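You operate a simulated robot arm through the tools that you are given. There is no shell and no other tool. Be economical: measure what you need, move in short steps, check, and stop when the job is done.

You run a simulated robot arm. Do the job below in one go: nothing can be reset, and whatever is moved stays where it is left.

JOB
Open the table drawer, put both lip seals from the marking board away in the inside of the table drawer and shut the drawer again.

Only the result counts: the job must be done as asked and must still hold three seconds after the hand-in. Knocking over, shifting, dropping, spilling or breaking anything else fails it. Lids that push on must go on centred and level and be pressed home; caps that screw on are set level and turned clockwise until they are tight.

ROBOT AND FRAMES
A 7-joint arm with a two-finger parallel gripper on a trunk, on a base that drives. Base frame: it is fixed to the floor where the robot stands at the start and does not move with it; the origin is under the middle of the robot, x ahead of it, y to its left, z up. Lengths are in mm, angles in degrees, forces in N, time in s.
Its first joint turns from -166.0 to 166.0 degrees. Places, roughly: table drawer [500, 100, 800]; inside of the table drawer [600, 100, 800]; lip seal [250, -2750, 1000]. Payload 1.57 kg.
The tool frame sits at the grasp point between the pads (the TCP): z along the fingers, y along the line on which they close. The tips reach 30 mm beyond it. Largest opening 110 mm; finger width 24, thickness 12; the body of the gripper, 48 by 112 mm, starts 78 mm behind the TCP.
Orientation is that of the tool frame in the base frame, as [roll, pitch, yaw] about the fixed x, y, z axes, in that order (R = Rz(yaw) Ry(pitch) Rx(roll)). With the fingers straight down and closing along the base's y, the tool's x points along the base's -x, its y along +y and its z along -z.

CONTROLS
- The arm moves only by the tool play_rows. Its argument "motion" is a list of rows, each an object (a shift or turn left out is 0, a gripper value left out holds the last) with "travel": the shift along the tool's x, y, z in units of 500 mm (1.0 is 500 mm), a list of three; "turn": the turn, a rotation vector about the tool's x, y, z in units of 90 degrees (1.0 is 90 degrees), a list of three. In form: [{"travel": [dx, dy, dz], "turn": [ax, ay, az]}, ...]. A call has 1 to 10 rows; each row is the pose to reach, as a shift and turn from the pose commanded when the call began, along the tool's axes at that moment. "grip" is the opening, from 0 (shut) to 1 (fully open), set as the call begins (left out, the last holds). A call with a number of a shift or a turn outside -1 to 1 is refused whole. A row lasts 0.2 s, in which the tool goes at most 50 mm and 8.6 degrees; a call with a longer step from one row to the next is refused whole, and so is a gripper value outside its range. Where a pose cannot be reached the arm comes as near as it can. A force on the tool above 40 N (or 10 N above the force at the start of the call, whichever is more), or a blocked arm, ends the call early, and 0.2 s more pass. The fingers move at their own pace (about 45 mm/s each) and stop on an object; they squeeze with about 41 N. The grip force told is the motor's: it shows also when the fingers shut on nothing. Time passes only in rows, and 0.2 s behind the last, so rows that repeat a pose let the fingers close. The reply holds the time, the measured pose of the TCP, the force on the tool along the base axes, the opening and the grip force, in the units named above and with some noise.
- Cameras (640 x 400 px; columns grow to the right, rows downward): "scene" is now at [14.9, 107.1, 1409.4]; the picture's right is [-0.30, -0.95, 0.00], its down [-0.69, 0.22, -0.69] and it looks along [0.65, -0.21, -0.73] (base axes); focal length 250 px, centre (320, 200). "wrist" rides on the gripper at [70, 16, -141] in the tool frame; the picture's right is [-0.23, 0.97, 0.00], its down [-0.86, -0.20, -0.48] and it looks along [-0.47, -0.11, 0.88] (tool axes); focal length 222 px, centre (320, 200). There is no depth. A picture from a camera that has moved, and an enlarged one, comes with that camera's place and axes in the base frame and with its lens. The place of the scene camera against the robot may be out by one fixed shift of up to 25 mm in any direction.
- get_image(camera): a new picture of that camera. It takes no simulated time.
- slide_trunk(by): slides the trunk up (or, below 0, down) by that many mm; the arm and the scene camera ride with it, the base frame stays. It gives what a move gives, with no picture.
- base_move(legs): drives the robot by 1 to 6 legs, each [ahead, turn to the left] in mm and degrees, along the robot's own axes; the way and the turn of a leg run together, so that a leg with both is an arc; at most 1500 mm and 180 degrees a leg. The arm and the cameras ride along, it lands a little off, and it stops where it bumps. It gives what a move gives.
- turn_head(pan, tilt): turns the head with the scene camera to pan (to the left, within 155 degrees either way) and tilt (down, from -29 to 69), counted from straight ahead of the robot. It gives what a move gives.
- enlarge(camera, box): a new picture of the part [left, top, right, bottom] of that camera's present view, enlarged. It takes no simulated time.
- finish_job(): hands the job in; it is judged then, once.

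Go step by step. Nothing tells you exact positions but the pictures and the camera data: compare them with the known pose of the tool, close in by small moves and look again before you grip or let go. The budget is 165 turns and 108 pictures, counting those below and the enlarged ones. Unless the task says otherwise, let go and move clear before handing in.

The tools are called after "Call:" by a JSON object that holds its "api" and its "payload". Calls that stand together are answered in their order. play_rows: Moves the arm, as the interface text tells. Its arguments: {"type":"object","properties":{"motion":{"type":"array"},"grip":{"type":"number"}},"required":["motion"]} The other tools are called the same way: slide_trunk (by) slides the trunk up or down; base_move (legs) drives the base; turn_head (pan, tilt) turns the head that bears the scene camera; get_image (camera) takes a picture; enlarge (camera, box) takes an enlarged picture of a part of a camera's view; finish_job () hands the job in.

At the start:

```text
clock: 0.0
eef_pos: [481.2, -14.2, 957.7]
tool_rot: [-180.0, 0.0, -180.0]
force: [0.0, 0.1, 0.2]
width: 110.0
gripper_force: 0.1
trunk travel left (down, up): [-350.0, 240.0]
robot x, y, heading: [-1.7, -3.1, 0.2]
head pan, tilt: [-17.4, 46.7]
```

scene: 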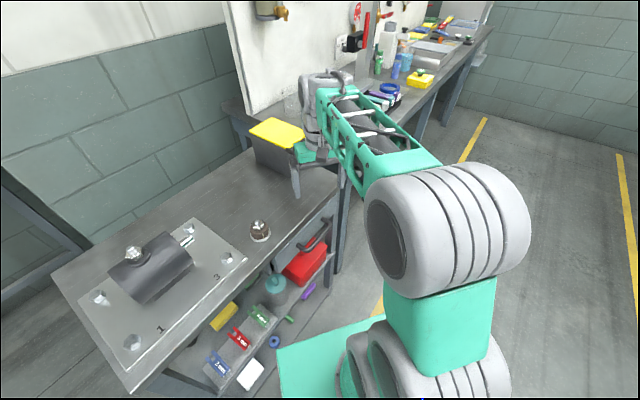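
wrist: 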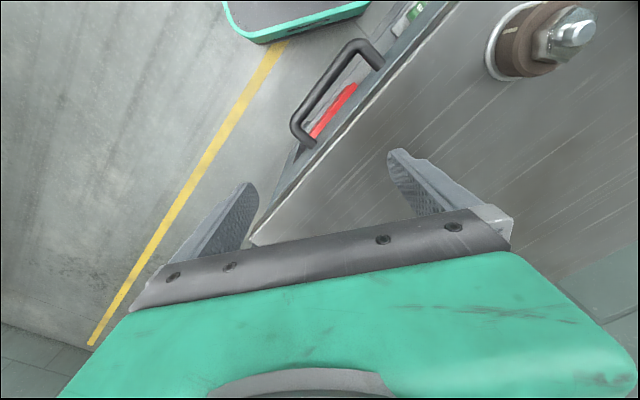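

I see the table with a handle under its front edge, and the long bench to the right. First I look closer at the handle and towards the marking board.

Call:
{"api": "turn_head", "payload": {"pan": 10, "tilt": 55}}

Call:
{"api": "get_image", "payload": {"camera": "scene"}}

Call:
{"api": "turn_head", "payload": {"pan": -75, "tilt": 15}}

Call:
{"api": "get_image", "payload": {"camera": "scene"}}

```text
clock: 0.9
eef_pos: [481.0, -13.2, 956.3]
tool_rot: [-180.0, 0.0, 180.0]
force: [0.1, 0.0, -0.2]
width: 109.8
gripper_force: 0.1
trunk travel left (down, up): [-350.0, 240.0]
robot x, y, heading: [-0.8, 1.5, -0.3]
head pan, tilt: [10.0, 55.0]
```

```text
105 pictures are left
camera scene: at [9.6, 143.5, 1398.4], right [0.17, -0.98, 0.0], down [-0.81, -0.14, -0.57], along [0.57, 0.1, -0.82], focal length 250 px, centre (320, 200)
```

scene: 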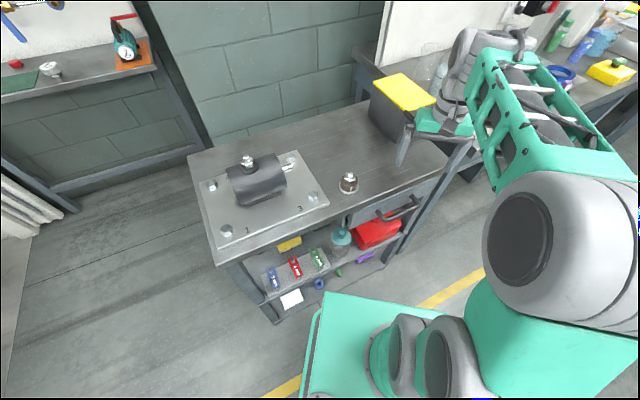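

```text
clock: 2.5
eef_pos: [481.3, -12.6, 955.7]
tool_rot: [179.9, 0.0, 179.9]
force: [-0.2, -0.6, -1.3]
width: 109.8
gripper_force: 0.1
trunk travel left (down, up): [-350.0, 240.0]
robot x, y, heading: [1.9, 4.8, 0.0]
head pan, tilt: [-75.0, 15.0]
```

```text
104 pictures are left
camera scene: at [-37.2, 40.8, 1458.6], right [-0.97, -0.26, 0.0], down [-0.07, 0.25, -0.97], along [0.25, -0.93, -0.26], focal length 250 px, centre (320, 200)
```

scene: 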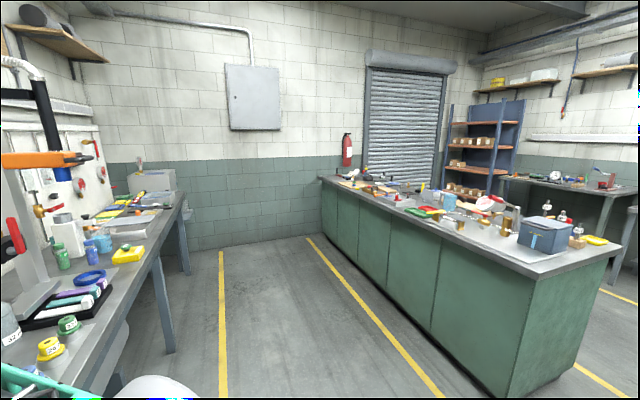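

The lip seals should be near the far end of the green bench. I enlarge there.

Call:
{"api": "enlarge", "payload": {"camera": "scene", "box": [310, 150, 470, 250]}}

Call:
{"api": "enlarge", "payload": {"camera": "scene", "box": [400, 170, 640, 320]}}

```text
4.00 times, centred on (390, 200) of scene
camera zoom: at [-37.2, 40.8, 1458.6], right [-0.97, -0.26, 0.0], down [-0.07, 0.25, -0.97], along [0.25, -0.93, -0.26], focal length 1001 px, centre (40, 200)
```

zoom: 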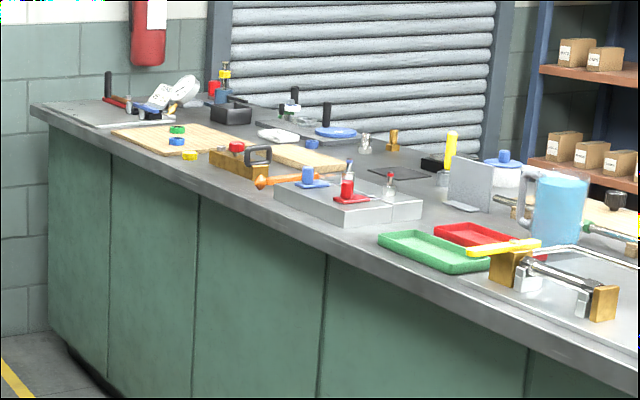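

```text
2.67 times, centred on (520, 245) of scene
camera zoom: at [-37.2, 40.8, 1458.6], right [-0.97, -0.26, 0.0], down [-0.07, 0.25, -0.97], along [0.25, -0.93, -0.26], focal length 668 px, centre (-213, 80)
```

zoom: 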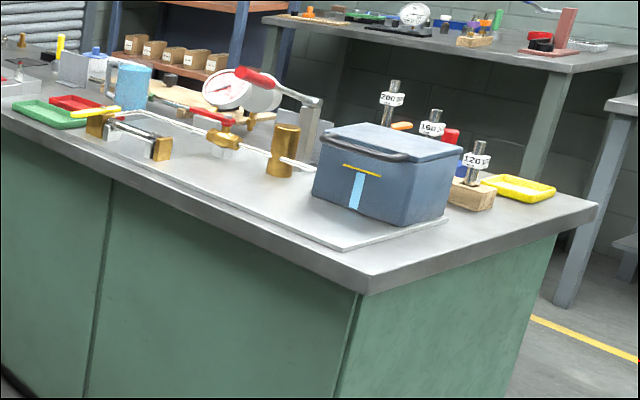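

The table and bench edges run at about 39° to the robot, and the handle lies near (435, 15). I back off and drive round to stand square in front of the drawer.

Call:
{"api": "base_move", "payload": {"legs": [[-150, 0], [0, -78.7], [400, 0], [0, 117.4]]}}

Call:
{"api": "turn_head", "payload": {"pan": 0, "tilt": 45}}

Call:
{"api": "get_image", "payload": {"camera": "scene"}}

Call:
{"api": "get_image", "payload": {"camera": "wrist"}}

```text
clock: 14.3
eef_pos: [309.8, -103.5, 955.1]
tool_rot: [-180.0, 0.0, -140.8]
force: [0.8, -0.1, 0.4]
width: 110.0
gripper_force: 0.1
trunk travel left (down, up): [-350.0, 240.0]
robot x, y, heading: [-72.7, -400.7, 39.0]
head pan, tilt: [-75.0, 15.0]
```

```text
clock: 15.8
eef_pos: [310.6, -103.6, 956.2]
tool_rot: [-179.9, 0.0, -140.8]
force: [-0.5, 0.1, 0.0]
width: 109.9
gripper_force: 0.0
trunk travel left (down, up): [-350.0, 240.0]
robot x, y, heading: [-70.3, -395.5, 39.3]
head pan, tilt: [0.0, 45.0]
```

```text
101 pictures are left
camera scene: at [-153.8, -287.4, 1411.8], right [0.63, -0.78, 0.0], down [-0.55, -0.45, -0.71], along [0.55, 0.45, -0.71], focal length 250 px, centre (320, 200)
```

scene: 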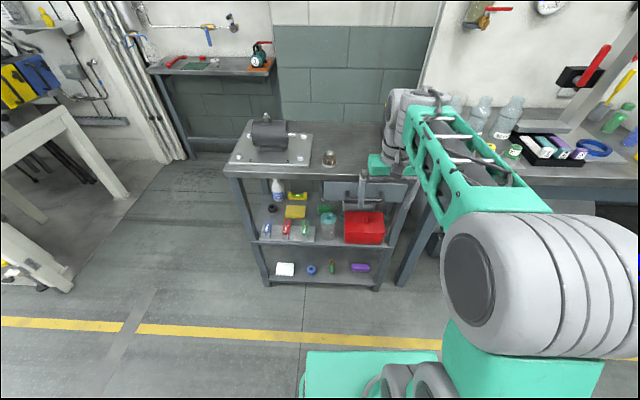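

```text
100 pictures are left
camera wrist: at [247.4, -134.2, 1097.1], right [-0.44, 0.9, 0.0], down [0.79, 0.39, 0.48], along [0.43, 0.21, -0.88], focal length 222 px, centre (320, 200)
```

wrist: 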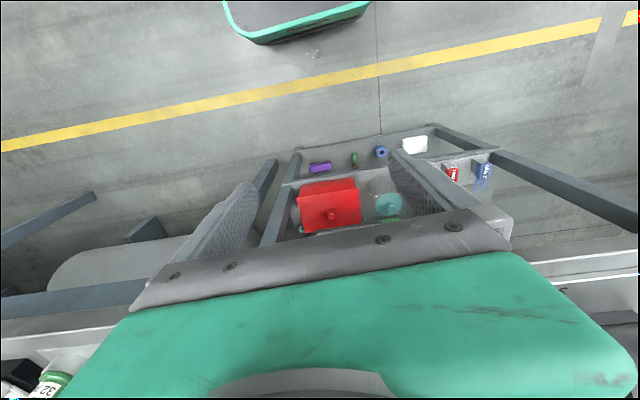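

Call:
{"api": "enlarge", "payload": {"camera": "scene", "box": [220, 110, 460, 260]}}

```text
2.67 times, centred on (340, 185) of scene
camera zoom: at [-153.8, -287.4, 1411.8], right [0.63, -0.78, 0.0], down [-0.55, -0.45, -0.71], along [0.55, 0.45, -0.71], focal length 668 px, centre (267, 240)
```

zoom: 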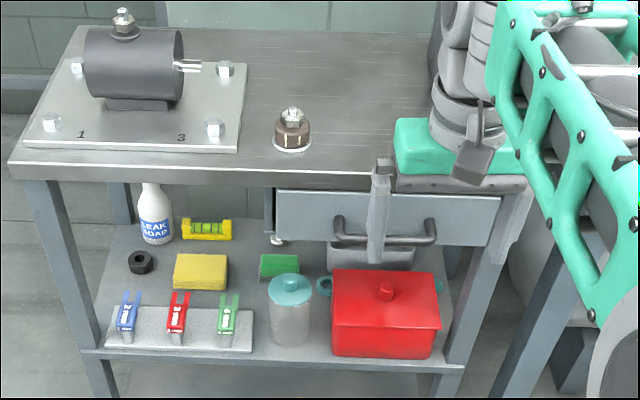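

The view is now square: the drawer sits under the right part of the table, and its handle is a horizontal bar recessed under the top. I turn the hand to point forward with the fingers closing vertically.

Call:
{"api": "play_rows", "payload": {"motion": [{"turn": [-0.0513, -0.0513, 0.0513]}, {"turn": [-0.1026, -0.1026, 0.1026]}, {"turn": [-0.1539, -0.1539, 0.1539]}, {"turn": [-0.2052, -0.2052, 0.2052]}, {"turn": [-0.2565, -0.2565, 0.2565]}, {"turn": [-0.3078, -0.3078, 0.3078]}, {"turn": [-0.3591, -0.3591, 0.3591]}, {"turn": [-0.4104, -0.4104, 0.4104]}, {"turn": [-0.4617, -0.4617, 0.4617]}, {"turn": [-0.513, -0.513, 0.513]}]}}

Call:
{"api": "play_rows", "payload": {"motion": [{"turn": [-0.0513, -0.0513, 0.0513]}, {"turn": [-0.1026, -0.1026, 0.1026]}, {"turn": [-0.1539, -0.1539, 0.1539]}, {"turn": [-0.2052, -0.2052, 0.2052]}, {"turn": [-0.2567, -0.2567, 0.2567]}, {"turn": [-0.2567, -0.2567, 0.2567]}]}}

Call:
{"api": "get_image", "payload": {"camera": "wrist"}}

Call:
{"api": "get_image", "payload": {"camera": "scene"}}

```text
clock: 18.0
eef_pos: [310.6, -102.4, 956.0]
tool_rot: [117.8, 16.9, 157.2]
force: [0.3, 0.0, -0.2]
width: 110.2
gripper_force: 0.0
trunk travel left (down, up): [-350.0, 240.0]
robot x, y, heading: [-70.6, -391.9, 39.1]
head pan, tilt: [0.0, 45.0]
```

```text
clock: 19.4
eef_pos: [312.1, -102.6, 955.2]
tool_rot: [89.9, 0.0, 129.2]
force: [0.4, -0.2, 0.9]
width: 110.0
gripper_force: 0.0
trunk travel left (down, up): [-350.0, 240.0]
robot x, y, heading: [-71.6, -394.6, 39.4]
head pan, tilt: [0.0, 45.0]
```

```text
98 pictures are left
camera wrist: at [157.9, -138.0, 971.9], right [0.14, -0.18, 0.97], down [0.17, -0.96, -0.2], along [0.97, 0.19, -0.11], focal length 222 px, centre (320, 200)
```

wrist: 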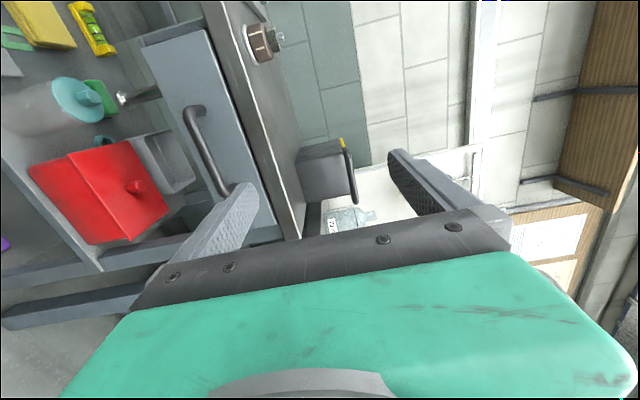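

```text
97 pictures are left
camera scene: at [-153.9, -287.5, 1411.8], right [0.63, -0.77, 0.0], down [-0.55, -0.45, -0.71], along [0.55, 0.45, -0.71], focal length 250 px, centre (320, 200)
```

scene: 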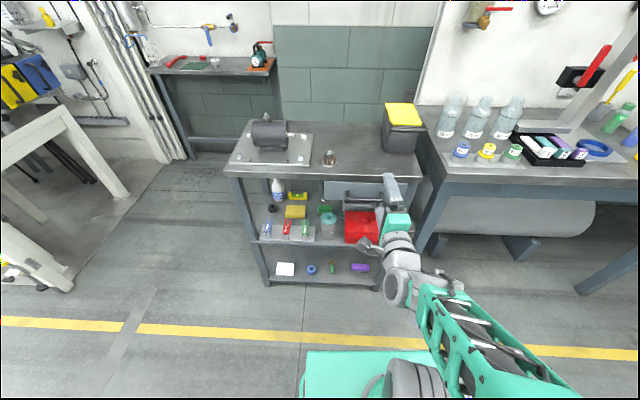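

The hand now points at the drawer and I place the bar at about (443, 20, 788). I lower with the trunk, half close the fingers and close in.

Call:
{"api": "slide_trunk", "payload": {"by": -167}}

Call:
{"api": "play_rows", "payload": {"motion": [{"travel": [0.013, 0, 0.05]}, {"travel": [0.026, 0, 0.1]}, {"travel": [0.026, 0, 0.16]}, {"travel": [0.026, 0, 0.2]}, {"travel": [0.026, 0, 0.2]}], "grip": 0.55}}

Call:
{"api": "get_image", "payload": {"camera": "wrist"}}

Call:
{"api": "get_image", "payload": {"camera": "scene"}}

```text
clock: 21.3
eef_pos: [310.8, -103.0, 789.8]
tool_rot: [89.9, 0.0, 129.3]
force: [-0.3, 0.1, 0.4]
width: 110.0
gripper_force: 0.1
trunk travel left (down, up): [-183.0, 407.0]
robot x, y, heading: [-65.7, -398.2, 39.2]
head pan, tilt: [0.0, 45.0]
```

```text
clock: 22.5
eef_pos: [381.1, -30.2, 788.2]
tool_rot: [90.0, 0.1, 129.2]
force: [0.6, -0.2, -0.7]
width: 60.5
gripper_force: 0.1
trunk travel left (down, up): [-183.0, 407.0]
robot x, y, heading: [-72.2, -394.0, 39.0]
head pan, tilt: [0.0, 45.0]
```

```text
96 pictures are left
camera wrist: at [227.9, -64.1, 805.1], right [0.14, -0.18, 0.97], down [0.17, -0.97, -0.2], along [0.97, 0.19, -0.11], focal length 222 px, centre (320, 200)
```

wrist: 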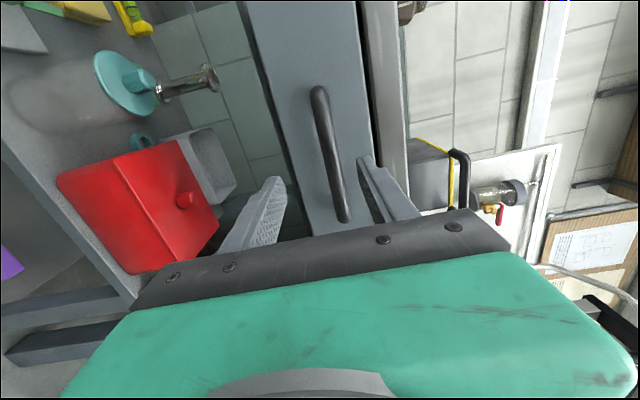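

```text
95 pictures are left
camera scene: at [-153.9, -287.4, 1244.8], right [0.63, -0.77, 0.0], down [-0.55, -0.45, -0.71], along [0.55, 0.45, -0.71], focal length 250 px, centre (320, 200)
```

scene: 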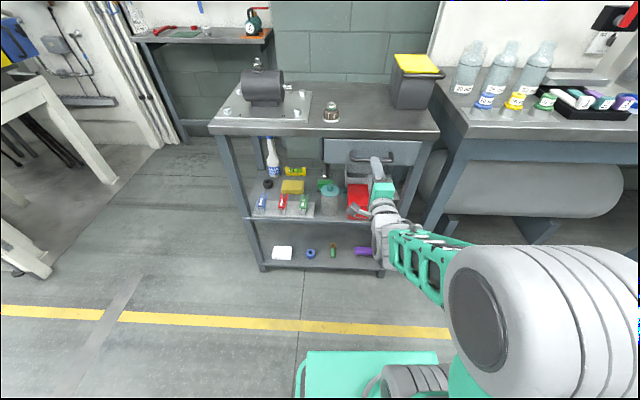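

The bar sits at z≈799. I rise 11 mm, move forward 68 mm and look.

Call:
{"api": "play_rows", "payload": {"motion": [{"travel": [-0.005, 0.022, 0.0]}, {"travel": [-0.01, 0.022, 0.04]}, {"travel": [-0.01, 0.022, 0.08]}, {"travel": [-0.01, 0.022, 0.11]}, {"travel": [-0.01, 0.022, 0.136]}, {"travel": [-0.01, 0.022, 0.136]}]}}

Call:
{"api": "get_image", "payload": {"camera": "wrist"}}

```text
clock: 23.7
eef_pos: [429.4, 3.9, 799.7]
tool_rot: [90.0, -0.1, 129.1]
force: [-29.2, -23.6, 9.2]
width: 60.3
gripper_force: 0.0
trunk travel left (down, up): [-183.0, 407.0]
robot x, y, heading: [-70.2, -399.9, 39.3]
head pan, tilt: [0.0, 45.0]
stopped in row 5: the force on the tool passed its limit (the readings are from after the stop); the commanded pose is now the measured one
```

```text
94 pictures are left
camera wrist: at [276.5, -30.7, 815.8], right [0.14, -0.18, 0.97], down [0.17, -0.96, -0.2], along [0.97, 0.19, -0.11], focal length 222 px, centre (320, 200)
```

wrist: 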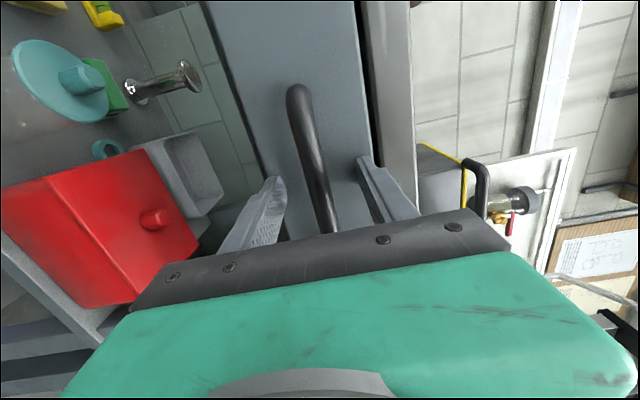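

The tips touch the drawer face, so the bar lies between the fingers. I back off 4 mm and grip.

Call:
{"api": "play_rows", "payload": {"motion": [{"travel": [0, 0, -0.008]}, {"travel": [0, 0, -0.008]}, {"travel": [0, 0, -0.008]}, {"travel": [0, 0, -0.008]}, {"travel": [0, 0, -0.008]}], "grip": 0}}

Call:
{"api": "get_image", "payload": {"camera": "wrist"}}

```text
clock: 24.9
eef_pos: [428.2, 4.3, 801.3]
tool_rot: [89.9, 0.0, 129.2]
force: [1.2, 1.4, 20.6]
width: 14.7
gripper_force: 30.8
trunk travel left (down, up): [-183.0, 407.0]
robot x, y, heading: [-71.5, -394.4, 39.0]
head pan, tilt: [0.0, 45.0]
```

```text
93 pictures are left
camera wrist: at [275.8, -31.6, 816.6], right [0.14, -0.18, 0.97], down [0.17, -0.96, -0.2], along [0.98, 0.19, -0.11], focal length 222 px, centre (320, 200)
```

wrist: 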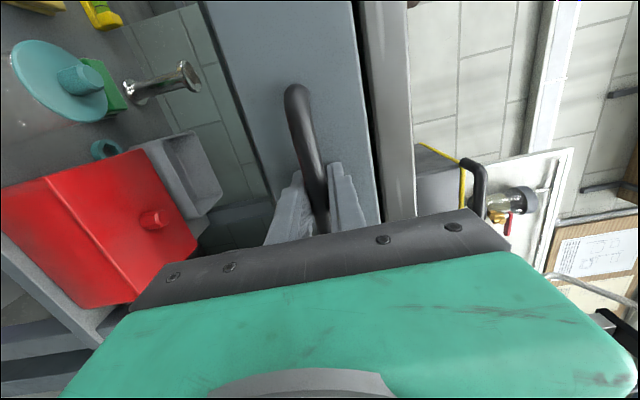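

Gripped (14.7 mm bar). Now I pull straight back.

Call:
{"api": "play_rows", "payload": {"motion": [{"travel": [0, 0.002, -0.02]}, {"travel": [0, 0.002, -0.06]}, {"travel": [0, 0.002, -0.11]}, {"travel": [0, 0.002, -0.16]}, {"travel": [0, 0.002, -0.21]}, {"travel": [0, 0.002, -0.26]}, {"travel": [0, 0.002, -0.31]}, {"travel": [0, 0.002, -0.36]}, {"travel": [0, 0.002, -0.4]}, {"travel": [0, 0.002, -0.4]}]}}

Call:
{"api": "get_image", "payload": {"camera": "scene"}}

```text
clock: 26.6
eef_pos: [305.6, -94.9, 800.5]
tool_rot: [90.0, -0.1, 129.3]
force: [4.1, -3.0, 48.7]
width: 14.7
gripper_force: 30.3
trunk travel left (down, up): [-183.0, 407.0]
robot x, y, heading: [-71.9, -398.5, 39.3]
head pan, tilt: [0.0, 45.0]
stopped in row 8: the force on the tool passed its limit (the readings are from after the stop); the commanded pose is now the measured one
```

```text
92 pictures are left
camera scene: at [-147.5, -279.9, 1244.8], right [0.63, -0.78, 0.0], down [-0.55, -0.45, -0.7], along [0.54, 0.44, -0.71], focal length 250 px, centre (320, 200)
```

scene: 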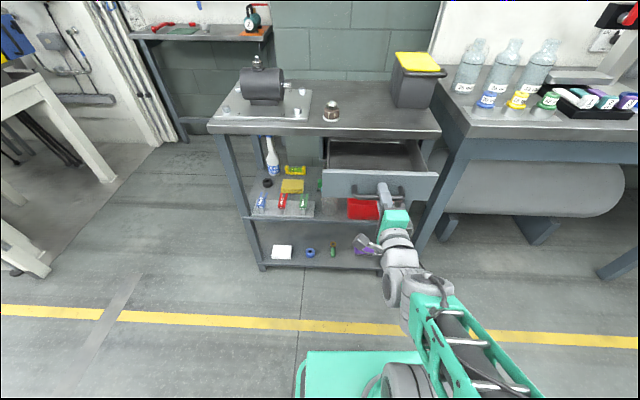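

The drawer is out about 158 mm; a vertical load stopped it. I relieve the load and check.

Call:
{"api": "play_rows", "payload": {"motion": [{"travel": [0, 0.004, 0]}, {"travel": [0, 0.006, 0]}]}}

```text
clock: 27.2
eef_pos: [302.9, -96.4, 801.4]
tool_rot: [90.3, 0.0, 129.3]
force: [6.1, -7.7, 40.1]
width: 14.6
gripper_force: 31.1
trunk travel left (down, up): [-183.0, 407.0]
robot x, y, heading: [-74.6, -400.3, 39.0]
head pan, tilt: [0.0, 45.0]
```

Call:
{"api": "play_rows", "payload": {"motion": [{}, {}, {}], "grip": 0.3}}

Call:
{"api": "get_image", "payload": {"camera": "wrist"}}

```text
clock: 28.0
eef_pos: [303.5, -97.0, 792.3]
tool_rot: [91.4, -0.1, 129.3]
force: [-1.5, 0.3, -0.1]
width: 32.8
gripper_force: 0.1
trunk travel left (down, up): [-183.0, 407.0]
robot x, y, heading: [-70.6, -399.2, 39.4]
head pan, tilt: [0.0, 45.0]
```

```text
91 pictures are left
camera wrist: at [150.4, -131.8, 812.0], right [0.16, -0.16, 0.97], down [0.17, -0.97, -0.19], along [0.97, 0.2, -0.13], focal length 222 px, centre (320, 200)
```

wrist: 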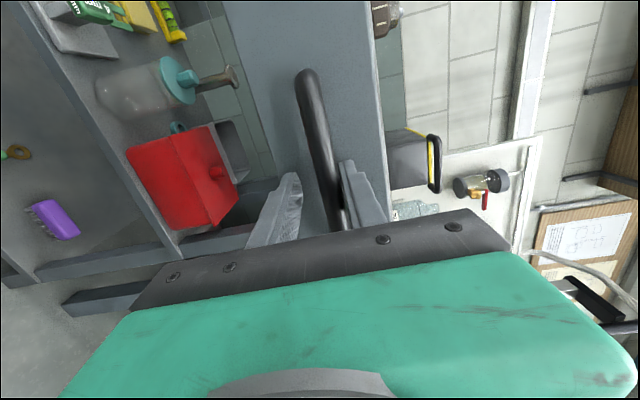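

Call:
{"api": "play_rows", "payload": {"motion": [{"travel": [0, 0.019, 0], "turn": [-0.0155, 0, 0]}, {"travel": [0, 0.019, 0], "turn": [-0.0155, 0, 0]}]}}

Call:
{"api": "play_rows", "payload": {"motion": [{}, {}, {}], "grip": 0}}

```text
clock: 28.6
eef_pos: [302.2, -96.1, 802.3]
tool_rot: [90.0, -0.1, 129.7]
force: [0.9, -0.1, -0.2]
width: 33.1
gripper_force: 0.1
trunk travel left (down, up): [-183.0, 407.0]
robot x, y, heading: [-72.9, -396.9, 39.1]
head pan, tilt: [0.0, 45.0]
```

```text
clock: 29.4
eef_pos: [301.5, -95.5, 800.4]
tool_rot: [90.2, -0.2, 129.6]
force: [-4.5, 4.2, -10.6]
width: 14.6
gripper_force: 29.8
trunk travel left (down, up): [-183.0, 407.0]
robot x, y, heading: [-73.2, -395.3, 39.0]
head pan, tilt: [0.0, 45.0]
```

Call:
{"api": "play_rows", "payload": {"motion": [{"travel": [0, -0.002, -0.03]}, {"travel": [0, -0.002, -0.06]}, {"travel": [0, -0.002, -0.09]}, {"travel": [0, -0.002, -0.12]}, {"travel": [0, -0.002, -0.15]}, {"travel": [0, -0.002, -0.18]}, {"travel": [0, -0.002, -0.2]}, {"travel": [0, -0.002, -0.2]}]}}

Call:
{"api": "get_image", "payload": {"camera": "scene"}}

```text
clock: 29.8
eef_pos: [304.5, -94.6, 800.7]
tool_rot: [90.2, -0.3, 129.5]
force: [5.2, -4.1, 24.8]
width: 14.8
gripper_force: 30.8
trunk travel left (down, up): [-183.0, 407.0]
robot x, y, heading: [-69.7, -399.1, 39.1]
head pan, tilt: [0.0, 45.0]
stopped in row 1: the force on the tool passed its limit (the readings are from after the stop); the commanded pose is now the measured one
```

```text
90 pictures are left
camera scene: at [-147.0, -281.4, 1244.8], right [0.63, -0.78, 0.0], down [-0.55, -0.45, -0.7], along [0.54, 0.44, -0.71], focal length 250 px, centre (320, 200)
```

scene: 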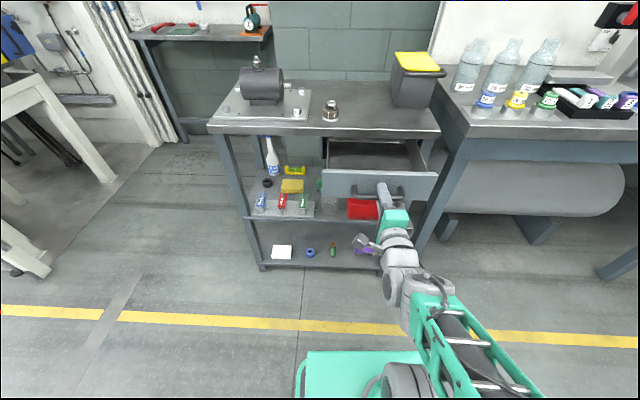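

The drawer is at its stop, about 158 mm open, which is enough. I let go and withdraw.

Call:
{"api": "play_rows", "payload": {"motion": [{}, {}, {}, {}], "grip": 0.55}}

Call:
{"api": "play_rows", "payload": {"motion": [{"travel": [0, 0, -0.05]}, {"travel": [0, 0, -0.12]}, {"travel": [0, 0, -0.2]}, {"travel": [0, 0, -0.2]}]}}

Call:
{"api": "slide_trunk", "payload": {"by": 167}}

Call:
{"api": "get_image", "payload": {"camera": "scene"}}

```text
clock: 30.8
eef_pos: [304.1, -93.9, 794.2]
tool_rot: [91.2, -0.3, 129.7]
force: [-1.1, 0.3, -1.3]
width: 59.3
gripper_force: 0.1
trunk travel left (down, up): [-183.0, 407.0]
robot x, y, heading: [-71.6, -399.7, 39.1]
head pan, tilt: [0.0, 45.0]
```

```text
clock: 31.1
eef_pos: [299.6, -94.7, 759.6]
tool_rot: [96.1, -0.8, 130.0]
force: [6.3, -4.4, 41.4]
width: 97.4
gripper_force: 21.2
trunk travel left (down, up): [-183.0, 407.0]
robot x, y, heading: [-72.8, -398.7, 39.1]
head pan, tilt: [0.0, 45.0]
stopped in row 1: the force on the tool passed its limit (the readings are from after the stop); the commanded pose is now the measured one
```

```text
clock: 32.5
eef_pos: [281.0, -100.2, 848.2]
tool_rot: [102.7, -0.8, 131.2]
force: [11.6, -9.7, -114.0]
width: 110.2
gripper_force: 28.5
trunk travel left (down, up): [-322.0, 268.0]
robot x, y, heading: [-76.8, -398.5, 38.7]
head pan, tilt: [0.0, 45.0]
stopped: the force on the tool passed its limit (the readings are from after the stop); the commanded pose is now the measured one
```

```text
89 pictures are left
camera scene: at [-145.9, -283.1, 1377.5], right [0.63, -0.78, 0.0], down [-0.55, -0.45, -0.7], along [0.55, 0.44, -0.71], focal length 250 px, centre (320, 200)
```

scene: 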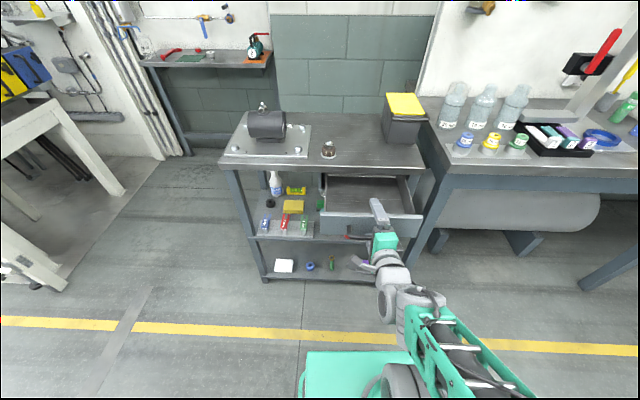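

The arm runs into its own limit when pulling back here, and the lower finger hooked under the bar as the trunk rose. I lower a little to relieve it and look.

Call:
{"api": "slide_trunk", "payload": {"by": -45}}

Call:
{"api": "get_image", "payload": {"camera": "wrist"}}

Call:
{"api": "enlarge", "payload": {"camera": "scene", "box": [280, 150, 440, 250]}}

```text
clock: 33.4
eef_pos: [286.6, -95.2, 831.7]
tool_rot: [99.7, -1.0, 130.9]
force: [1.4, -4.6, -18.1]
width: 76.5
gripper_force: 8.5
trunk travel left (down, up): [-277.0, 313.0]
robot x, y, heading: [-73.5, -397.7, 39.1]
head pan, tilt: [0.0, 45.0]
```

```text
88 pictures are left
camera wrist: at [140.3, -132.6, 872.6], right [0.28, -0.08, 0.96], down [0.18, -0.98, -0.13], along [0.94, 0.21, -0.26], focal length 222 px, centre (320, 200)
```

wrist: 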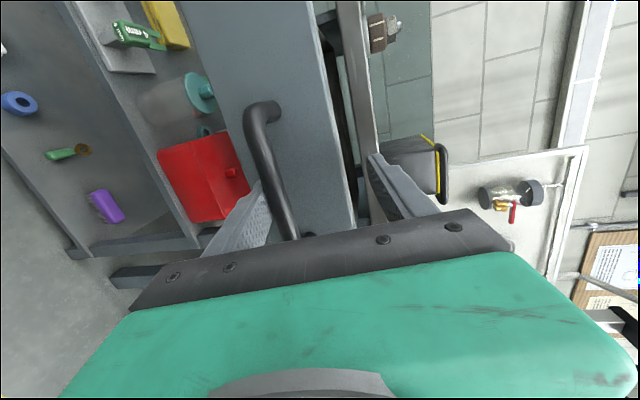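

```text
4.00 times, centred on (360, 200) of scene
camera zoom: at [-147.7, -282.8, 1340.5], right [0.63, -0.78, 0.0], down [-0.55, -0.45, -0.7], along [0.54, 0.44, -0.71], focal length 1001 px, centre (160, 200)
```

zoom: 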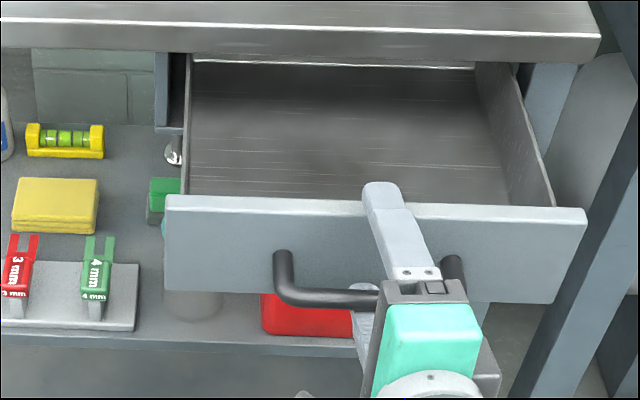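

The bar is still between the fingers. I lower a bit more and then drive the base straight back.

Call:
{"api": "slide_trunk", "payload": {"by": -22}}

Call:
{"api": "get_image", "payload": {"camera": "wrist"}}

```text
clock: 34.1
eef_pos: [286.7, -94.3, 814.3]
tool_rot: [98.9, -1.0, 131.1]
force: [-1.2, 4.0, 15.0]
width: 73.7
gripper_force: 7.6
trunk travel left (down, up): [-255.0, 335.0]
robot x, y, heading: [-73.6, -395.7, 39.2]
head pan, tilt: [0.0, 45.0]
```

```text
86 pictures are left
camera wrist: at [140.3, -131.2, 853.3], right [0.27, -0.08, 0.96], down [0.18, -0.97, -0.14], along [0.94, 0.21, -0.25], focal length 222 px, centre (320, 200)
```

wrist: 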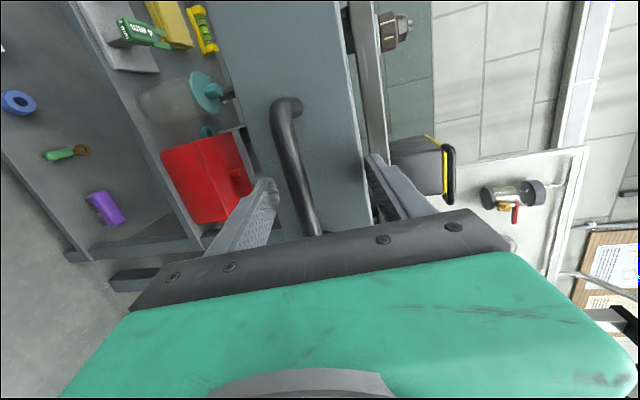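

Call:
{"api": "slide_trunk", "payload": {"by": 8}}

Call:
{"api": "play_rows", "payload": {"motion": [{}, {}, {}], "grip": 0.9}}

```text
clock: 34.7
eef_pos: [286.7, -93.9, 818.3]
tool_rot: [99.2, -0.8, 131.0]
force: [0.0, -0.2, 0.2]
width: 60.5
gripper_force: 0.2
trunk travel left (down, up): [-263.0, 327.0]
robot x, y, heading: [-70.7, -399.1, 39.1]
head pan, tilt: [0.0, 45.0]
```

```text
clock: 35.5
eef_pos: [288.2, -94.0, 822.1]
tool_rot: [98.8, -0.8, 131.1]
force: [-0.7, 0.3, 0.2]
width: 99.1
gripper_force: 0.2
trunk travel left (down, up): [-263.0, 327.0]
robot x, y, heading: [-72.3, -397.7, 38.9]
head pan, tilt: [0.0, 45.0]
```

The hand is free. I drive straight back.

Call:
{"api": "base_move", "payload": {"legs": [[-150, 0]]}}

Call:
{"api": "get_image", "payload": {"camera": "scene"}}

```text
clock: 36.8
eef_pos: [170.1, -189.8, 821.8]
tool_rot: [98.9, -0.9, 131.1]
force: [-0.4, -0.4, -0.3]
width: 99.1
gripper_force: 0.2
trunk travel left (down, up): [-263.0, 327.0]
robot x, y, heading: [-189.9, -493.3, 39.3]
head pan, tilt: [0.0, 45.0]
```

```text
85 pictures are left
camera scene: at [-263.8, -376.4, 1325.3], right [0.63, -0.78, 0.0], down [-0.55, -0.45, -0.7], along [0.54, 0.44, -0.71], focal length 250 px, centre (320, 200)
```

scene: 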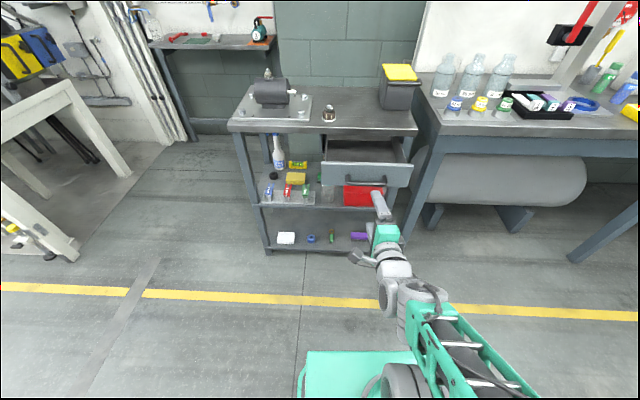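

The drawer stays open. I raise the trunk and turn the hand back to pointing down.

Call:
{"api": "slide_trunk", "payload": {"by": 187}}

Call:
{"api": "play_rows", "payload": {"motion": [{"turn": [0.04967, 0.04969, -0.05817]}, {"turn": [0.09934, 0.09938, -0.11634]}, {"turn": [0.14901, 0.14907, -0.17451]}, {"turn": [0.19868, 0.19876, -0.23268]}, {"turn": [0.24835, 0.24845, -0.29085]}, {"turn": [0.29802, 0.29814, -0.34902]}, {"turn": [0.34769, 0.34783, -0.40719]}, {"turn": [0.39736, 0.39752, -0.46536]}, {"turn": [0.44703, 0.44721, -0.52353]}, {"turn": [0.4967, 0.4969, -0.5817]}]}}

Call:
{"api": "play_rows", "payload": {"motion": [{"turn": [0.04967, 0.04969, -0.05817]}, {"turn": [0.09934, 0.09938, -0.11634]}, {"turn": [0.14901, 0.14907, -0.17451]}, {"turn": [0.19868, 0.19876, -0.23268]}, {"turn": [0.19868, 0.19876, -0.23268]}]}}

```text
clock: 38.9
eef_pos: [165.0, -190.4, 1010.9]
tool_rot: [98.7, -0.8, 131.5]
force: [0.3, -0.6, 0.4]
width: 99.1
gripper_force: 0.0
trunk travel left (down, up): [-450.0, 140.0]
robot x, y, heading: [-190.7, -493.1, 39.0]
head pan, tilt: [0.0, 45.0]
```

```text
clock: 39.4
eef_pos: [104.0, -131.5, 1005.6]
tool_rot: [105.3, 3.9, 150.3]
force: [-0.8, 0.8, 0.2]
width: 99.0
gripper_force: 0.1
trunk travel left (down, up): [-450.0, 140.0]
robot x, y, heading: [-190.1, -494.3, 39.0]
head pan, tilt: [0.0, 45.0]
stopped in row 2: the arm was blocked; the commanded pose is now the measured one
```

```text
clock: 40.6
eef_pos: [101.4, -130.9, 1006.0]
tool_rot: [127.8, 15.0, 176.1]
force: [0.3, 0.2, -0.1]
width: 99.1
gripper_force: 0.0
trunk travel left (down, up): [-450.0, 140.0]
robot x, y, heading: [-188.9, -489.2, 39.1]
head pan, tilt: [0.0, 45.0]
```

Call:
{"api": "play_rows", "payload": {"motion": [{"turn": [0.0608, 0.0451, -0.0457]}, {"turn": [0.1216, 0.0901, -0.0915]}, {"turn": [0.1824, 0.1352, -0.1372]}, {"turn": [0.2432, 0.1802, -0.183]}, {"turn": [0.3041, 0.2253, -0.2287]}, {"turn": [0.3649, 0.2704, -0.2744]}, {"turn": [0.4257, 0.3154, -0.3202]}, {"turn": [0.4865, 0.3605, -0.3659]}, {"turn": [0.4865, 0.3605, -0.3659]}]}}

Call:
{"api": "get_image", "payload": {"camera": "scene"}}

```text
clock: 42.6
eef_pos: [102.6, -131.2, 1004.9]
tool_rot: [180.0, 0.1, -141.0]
force: [0.2, -0.2, 0.6]
width: 99.1
gripper_force: 0.0
trunk travel left (down, up): [-450.0, 140.0]
robot x, y, heading: [-191.4, -494.4, 39.3]
head pan, tilt: [0.0, 45.0]
```

```text
84 pictures are left
camera scene: at [-271.3, -382.3, 1512.2], right [0.63, -0.78, 0.0], down [-0.55, -0.45, -0.71], along [0.55, 0.45, -0.71], focal length 250 px, centre (320, 200)
```

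scene: 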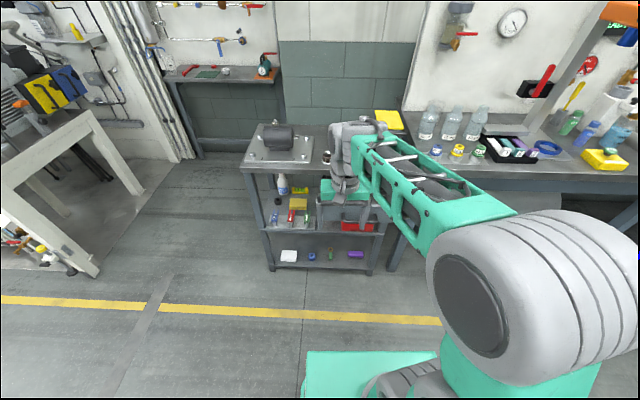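

The hand points down again. I turn right along the aisle and drive toward the far bench end, then look.

Call:
{"api": "base_move", "payload": {"legs": [[0, -90.2], [1000, 0], [800, 0], [0, -90]]}}

Call:
{"api": "get_image", "payload": {"camera": "scene"}}

```text
clock: 59.3
eef_pos: [618.3, -2263.3, 1005.9]
tool_rot: [180.0, 0.0, 38.0]
force: [0.3, -0.7, 0.6]
width: 98.8
gripper_force: 0.0
trunk travel left (down, up): [-450.0, 140.0]
robot x, y, heading: [914.2, -1907.9, -141.7]
head pan, tilt: [0.0, 45.0]
```

```text
83 pictures are left
camera scene: at [992.6, -2066.9, 1512.2], right [-0.62, 0.79, 0.0], down [0.56, 0.44, -0.71], along [-0.56, -0.44, -0.71], focal length 250 px, centre (320, 200)
```

scene: 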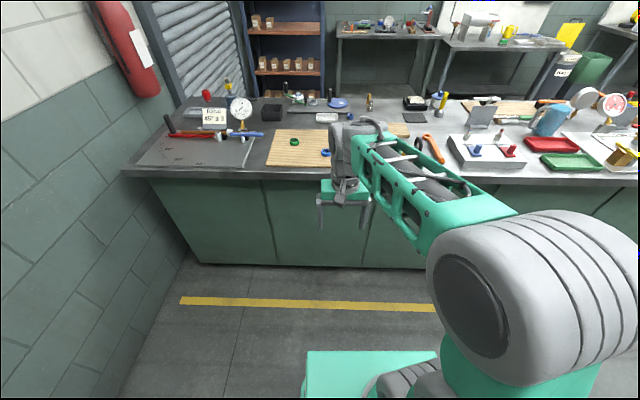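

Call:
{"api": "enlarge", "payload": {"camera": "scene", "box": [130, 80, 450, 280]}}

Call:
{"api": "enlarge", "payload": {"camera": "scene", "box": [130, 80, 290, 180]}}

Call:
{"api": "enlarge", "payload": {"camera": "scene", "box": [260, 90, 420, 190]}}

```text
2.00 times, centred on (290, 180) of scene
camera zoom: at [992.6, -2066.9, 1512.2], right [-0.62, 0.79, 0.0], down [0.56, 0.44, -0.71], along [-0.56, -0.44, -0.71], focal length 501 px, centre (380, 240)
```

zoom: 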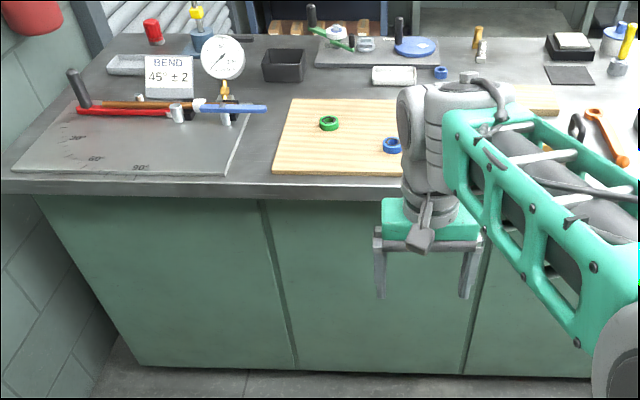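

```text
4.00 times, centred on (210, 130) of scene
camera zoom: at [992.6, -2066.9, 1512.2], right [-0.62, 0.79, 0.0], down [0.56, 0.44, -0.71], along [-0.56, -0.44, -0.71], focal length 1001 px, centre (760, 480)
```

zoom: 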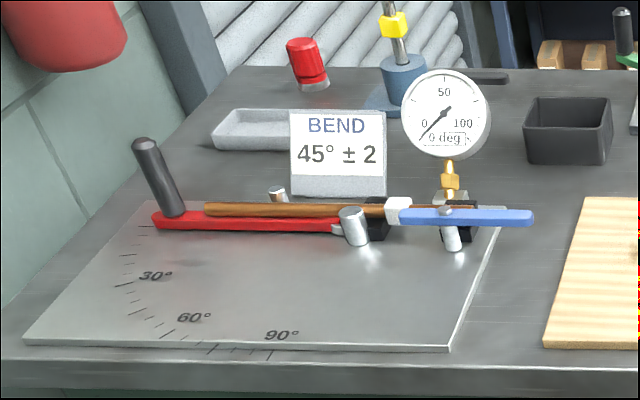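

```text
4.00 times, centred on (340, 140) of scene
camera zoom: at [992.6, -2066.9, 1512.2], right [-0.62, 0.79, 0.0], down [0.56, 0.44, -0.71], along [-0.56, -0.44, -0.71], focal length 1001 px, centre (240, 440)
```

zoom: 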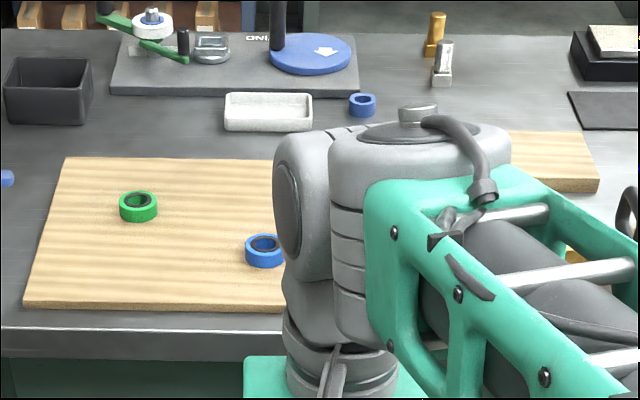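

A wooden board carries a green and a blue ring, and a yellow one may be hidden by the arm. I swing the arm aside to see the whole board.

Call:
{"api": "base_move", "payload": {"legs": [[0, 30]]}}

Call:
{"api": "turn_head", "payload": {"pan": -32, "tilt": 38}}

Call:
{"api": "get_image", "payload": {"camera": "scene"}}

```text
clock: 61.2
eef_pos: [838.0, -2365.7, 1004.8]
tool_rot: [179.9, 0.0, 68.1]
force: [-0.1, 0.0, 0.4]
width: 98.9
gripper_force: 0.0
trunk travel left (down, up): [-450.0, 140.0]
robot x, y, heading: [917.5, -1908.4, -111.7]
head pan, tilt: [0.0, 45.0]
```

```text
clock: 62.2
eef_pos: [836.5, -2365.8, 1005.3]
tool_rot: [180.0, -0.1, 68.0]
force: [0.1, 0.5, 0.7]
width: 99.1
gripper_force: 0.0
trunk travel left (down, up): [-450.0, 140.0]
robot x, y, heading: [915.7, -1908.8, -111.7]
head pan, tilt: [-32.0, 38.0]
```

```text
79 pictures are left
camera scene: at [1010.4, -1984.8, 1522.5], right [-0.59, 0.81, 0.0], down [0.5, 0.36, -0.79], along [-0.64, -0.47, -0.62], focal length 250 px, centre (320, 200)
```

scene: 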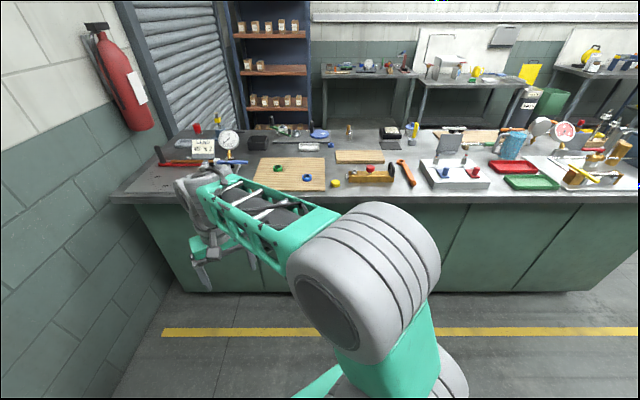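

Call:
{"api": "enlarge", "payload": {"camera": "scene", "box": [230, 115, 430, 240]}}

```text
3.20 times, centred on (330, 178) of scene
camera zoom: at [1010.4, -1984.8, 1522.5], right [-0.59, 0.81, 0.0], down [0.5, 0.36, -0.79], along [-0.64, -0.47, -0.62], focal length 801 px, centre (288, 272)
```

zoom: 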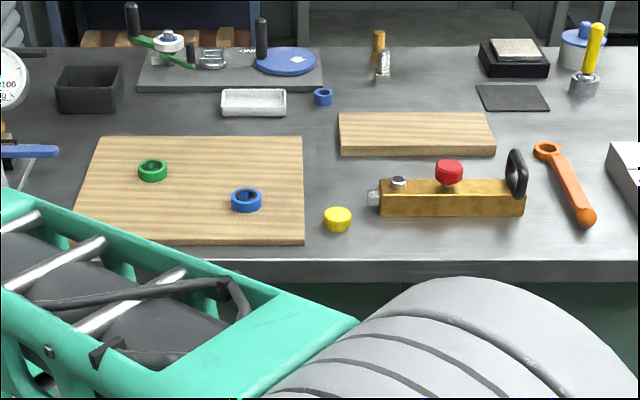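

The two rings on the wooden board, green and blue, are the lip seals; the yellow cap and blue bush lie off it. I back along the aisle (arm kept clear of the end wall), then face the bench and approach it.

Call:
{"api": "slide_trunk", "payload": {"by": 90}}

Call:
{"api": "base_move", "payload": {"legs": [[0, -119.6], [-225, 0], [0, 90], [230, 0]]}}

Call:
{"api": "turn_head", "payload": {"pan": 0, "tilt": 50}}

Call:
{"api": "get_image", "payload": {"camera": "scene"}}

Call:
{"api": "get_image", "payload": {"camera": "wrist"}}

```text
clock: 63.4
eef_pos: [837.8, -2365.4, 1095.4]
tool_rot: [179.9, 0.0, 68.2]
force: [-0.6, 0.1, 0.1]
width: 98.8
gripper_force: 0.0
trunk travel left (down, up): [-540.0, 50.0]
robot x, y, heading: [911.3, -1909.3, -111.8]
head pan, tilt: [-32.0, 38.0]
```

```text
clock: 75.2
eef_pos: [584.3, -2587.7, 1096.0]
tool_rot: [179.9, 0.0, 38.7]
force: [-1.0, 0.9, -0.2]
width: 99.1
gripper_force: 0.1
trunk travel left (down, up): [-540.0, 50.0]
robot x, y, heading: [877.3, -2232.2, -141.2]
head pan, tilt: [-32.0, 38.0]
```

```text
clock: 76.2
eef_pos: [584.2, -2587.6, 1096.2]
tool_rot: [179.9, 0.1, 38.7]
force: [-0.3, 0.7, -0.4]
width: 99.0
gripper_force: 0.1
trunk travel left (down, up): [-540.0, 50.0]
robot x, y, heading: [874.4, -2225.9, -141.1]
head pan, tilt: [0.0, 50.0]
```

```text
77 pictures are left
camera scene: at [959.1, -2382.6, 1595.3], right [-0.63, 0.78, 0.0], down [0.6, 0.48, -0.64], along [-0.5, -0.4, -0.77], focal length 250 px, centre (320, 200)
```

scene: 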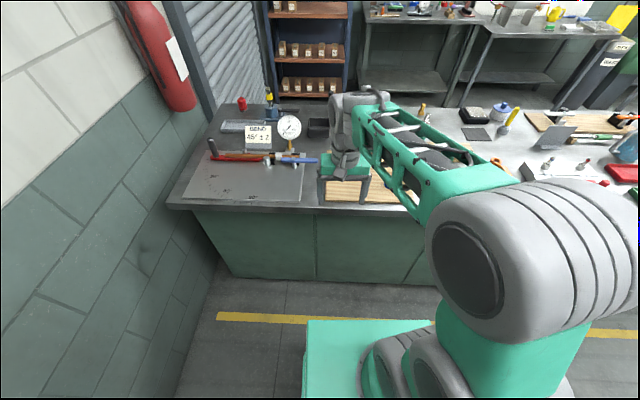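

```text
76 pictures are left
camera wrist: at [650.0, -2555.7, 1236.8], right [0.43, -0.9, 0.0], down [-0.79, -0.38, 0.48], along [-0.43, -0.21, -0.88], focal length 222 px, centre (320, 200)
```

wrist: 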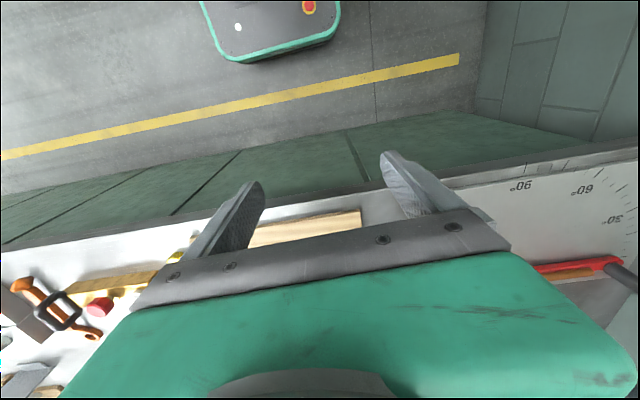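

The bench edge is further off than I thought (n≈-1250), so I shift the hand toward the blue ring's line and advance 165 mm.

Call:
{"api": "play_rows", "payload": {"motion": [{"travel": [0, -0.08, 0]}, {"travel": [0, -0.16, 0]}, {"travel": [0, -0.24, 0]}, {"travel": [0, -0.32, 0]}, {"travel": [0, -0.374, 0]}, {"travel": [0, -0.374, 0]}]}}

Call:
{"api": "base_move", "payload": {"legs": [[165, 0]]}}

Call:
{"api": "get_image", "payload": {"camera": "wrist"}}

Call:
{"api": "get_image", "payload": {"camera": "scene"}}

```text
clock: 77.6
eef_pos: [468.8, -2441.6, 1094.1]
tool_rot: [179.8, 0.0, 38.7]
force: [0.4, 0.2, 0.1]
width: 99.0
gripper_force: 0.1
trunk travel left (down, up): [-540.0, 50.0]
robot x, y, heading: [879.9, -2229.0, -141.4]
head pan, tilt: [0.0, 50.0]
```

```text
clock: 79.0
eef_pos: [340.4, -2545.7, 1094.6]
tool_rot: [179.9, 0.0, 38.7]
force: [-0.1, -0.2, 0.4]
width: 99.3
gripper_force: 0.0
trunk travel left (down, up): [-540.0, 50.0]
robot x, y, heading: [744.9, -2329.1, -141.2]
head pan, tilt: [0.0, 50.0]
```

```text
75 pictures are left
camera wrist: at [405.5, -2514.4, 1235.3], right [0.43, -0.9, 0.0], down [-0.79, -0.38, 0.48], along [-0.43, -0.21, -0.88], focal length 222 px, centre (320, 200)
```

wrist: 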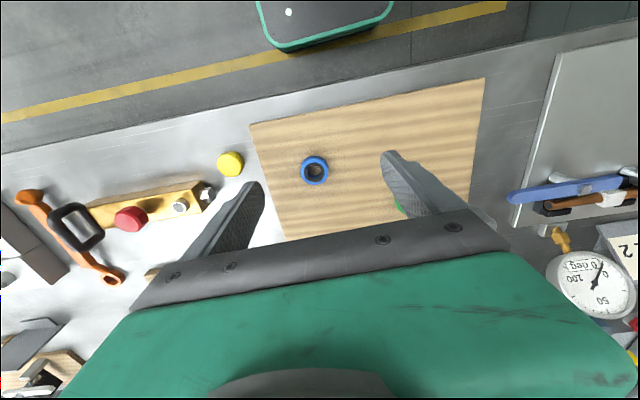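

```text
74 pictures are left
camera scene: at [830.2, -2486.3, 1595.3], right [-0.63, 0.78, 0.0], down [0.6, 0.48, -0.64], along [-0.5, -0.4, -0.77], focal length 250 px, centre (320, 200)
```

scene: 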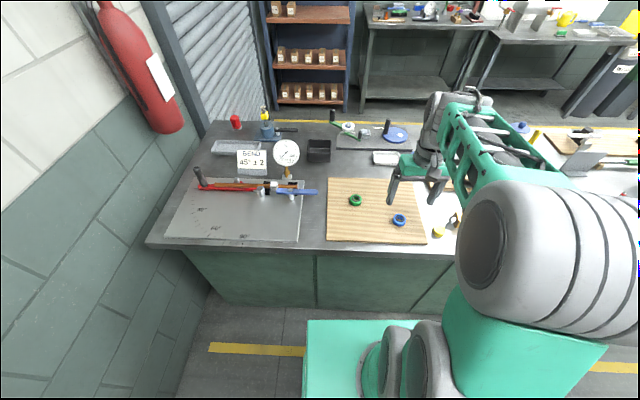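

The wrist view shows the blue seal clearly at about (301, -2556). I move over it and descend partway.

Call:
{"api": "play_rows", "payload": {"motion": [{"travel": [-0.04, -0.02, 0.0]}, {"travel": [-0.0734, -0.033, 0.03]}, {"travel": [-0.0734, -0.033, 0.09]}, {"travel": [-0.0734, -0.033, 0.15]}, {"travel": [-0.0734, -0.033, 0.19]}, {"travel": [-0.0734, -0.033, 0.19]}], "grip": 0.7}}

Call:
{"api": "get_image", "payload": {"camera": "wrist"}}

```text
clock: 80.5
eef_pos: [300.6, -2556.2, 997.5]
tool_rot: [179.9, -0.1, 38.7]
force: [0.0, 1.5, 0.6]
width: 76.9
gripper_force: 0.0
trunk travel left (down, up): [-540.0, 50.0]
robot x, y, heading: [749.5, -2331.8, -141.2]
head pan, tilt: [0.0, 50.0]
```

```text
73 pictures are left
camera wrist: at [366.7, -2523.7, 1140.1], right [0.43, -0.9, 0.0], down [-0.79, -0.38, 0.48], along [-0.43, -0.21, -0.88], focal length 222 px, centre (320, 200)
```

wrist: 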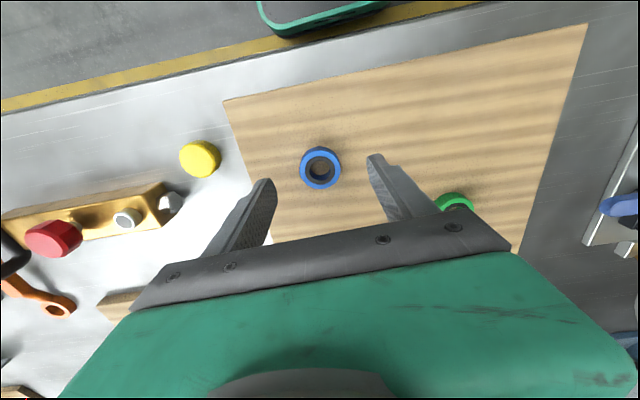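

Centred over it. I lower 31 mm and look.

Call:
{"api": "play_rows", "payload": {"motion": [{"travel": [-0.001, 0, 0.03]}, {"travel": [-0.001, 0, 0.062]}, {"travel": [-0.001, 0, 0.062]}]}}

Call:
{"api": "get_image", "payload": {"camera": "wrist"}}

Call:
{"api": "enlarge", "payload": {"camera": "scene", "box": [320, 150, 480, 250]}}

```text
clock: 81.2
eef_pos: [300.4, -2555.8, 966.8]
tool_rot: [179.9, 0.0, 38.8]
force: [0.8, 0.7, -1.2]
width: 77.0
gripper_force: 0.0
trunk travel left (down, up): [-540.0, 50.0]
robot x, y, heading: [745.7, -2329.2, -141.2]
head pan, tilt: [0.0, 50.0]
```

```text
72 pictures are left
camera wrist: at [366.0, -2524.7, 1108.6], right [0.43, -0.9, 0.0], down [-0.79, -0.38, 0.48], along [-0.43, -0.21, -0.88], focal length 222 px, centre (320, 200)
```

wrist: 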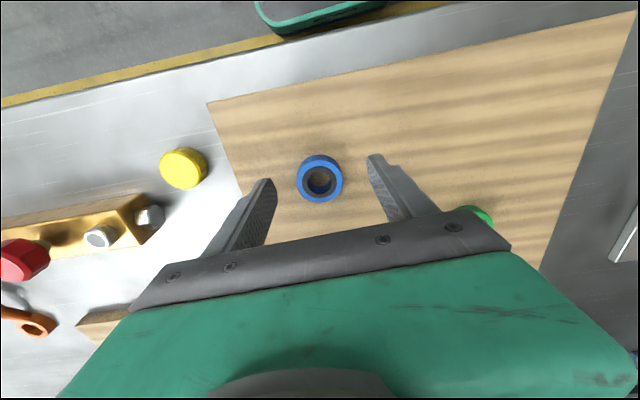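

```text
4.00 times, centred on (400, 200) of scene
camera zoom: at [830.7, -2485.8, 1595.3], right [-0.63, 0.78, 0.0], down [0.6, 0.48, -0.64], along [-0.5, -0.4, -0.77], focal length 1001 px, centre (0, 200)
```

zoom: 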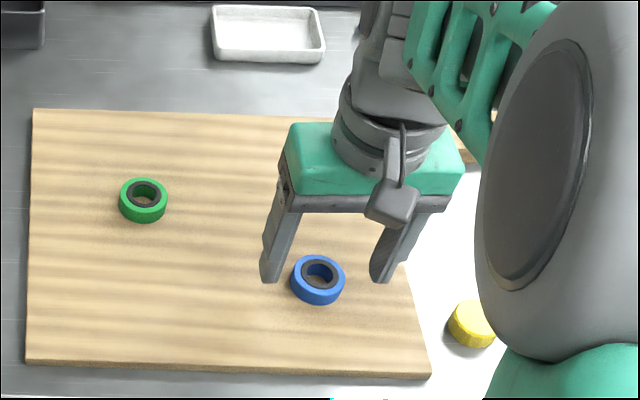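

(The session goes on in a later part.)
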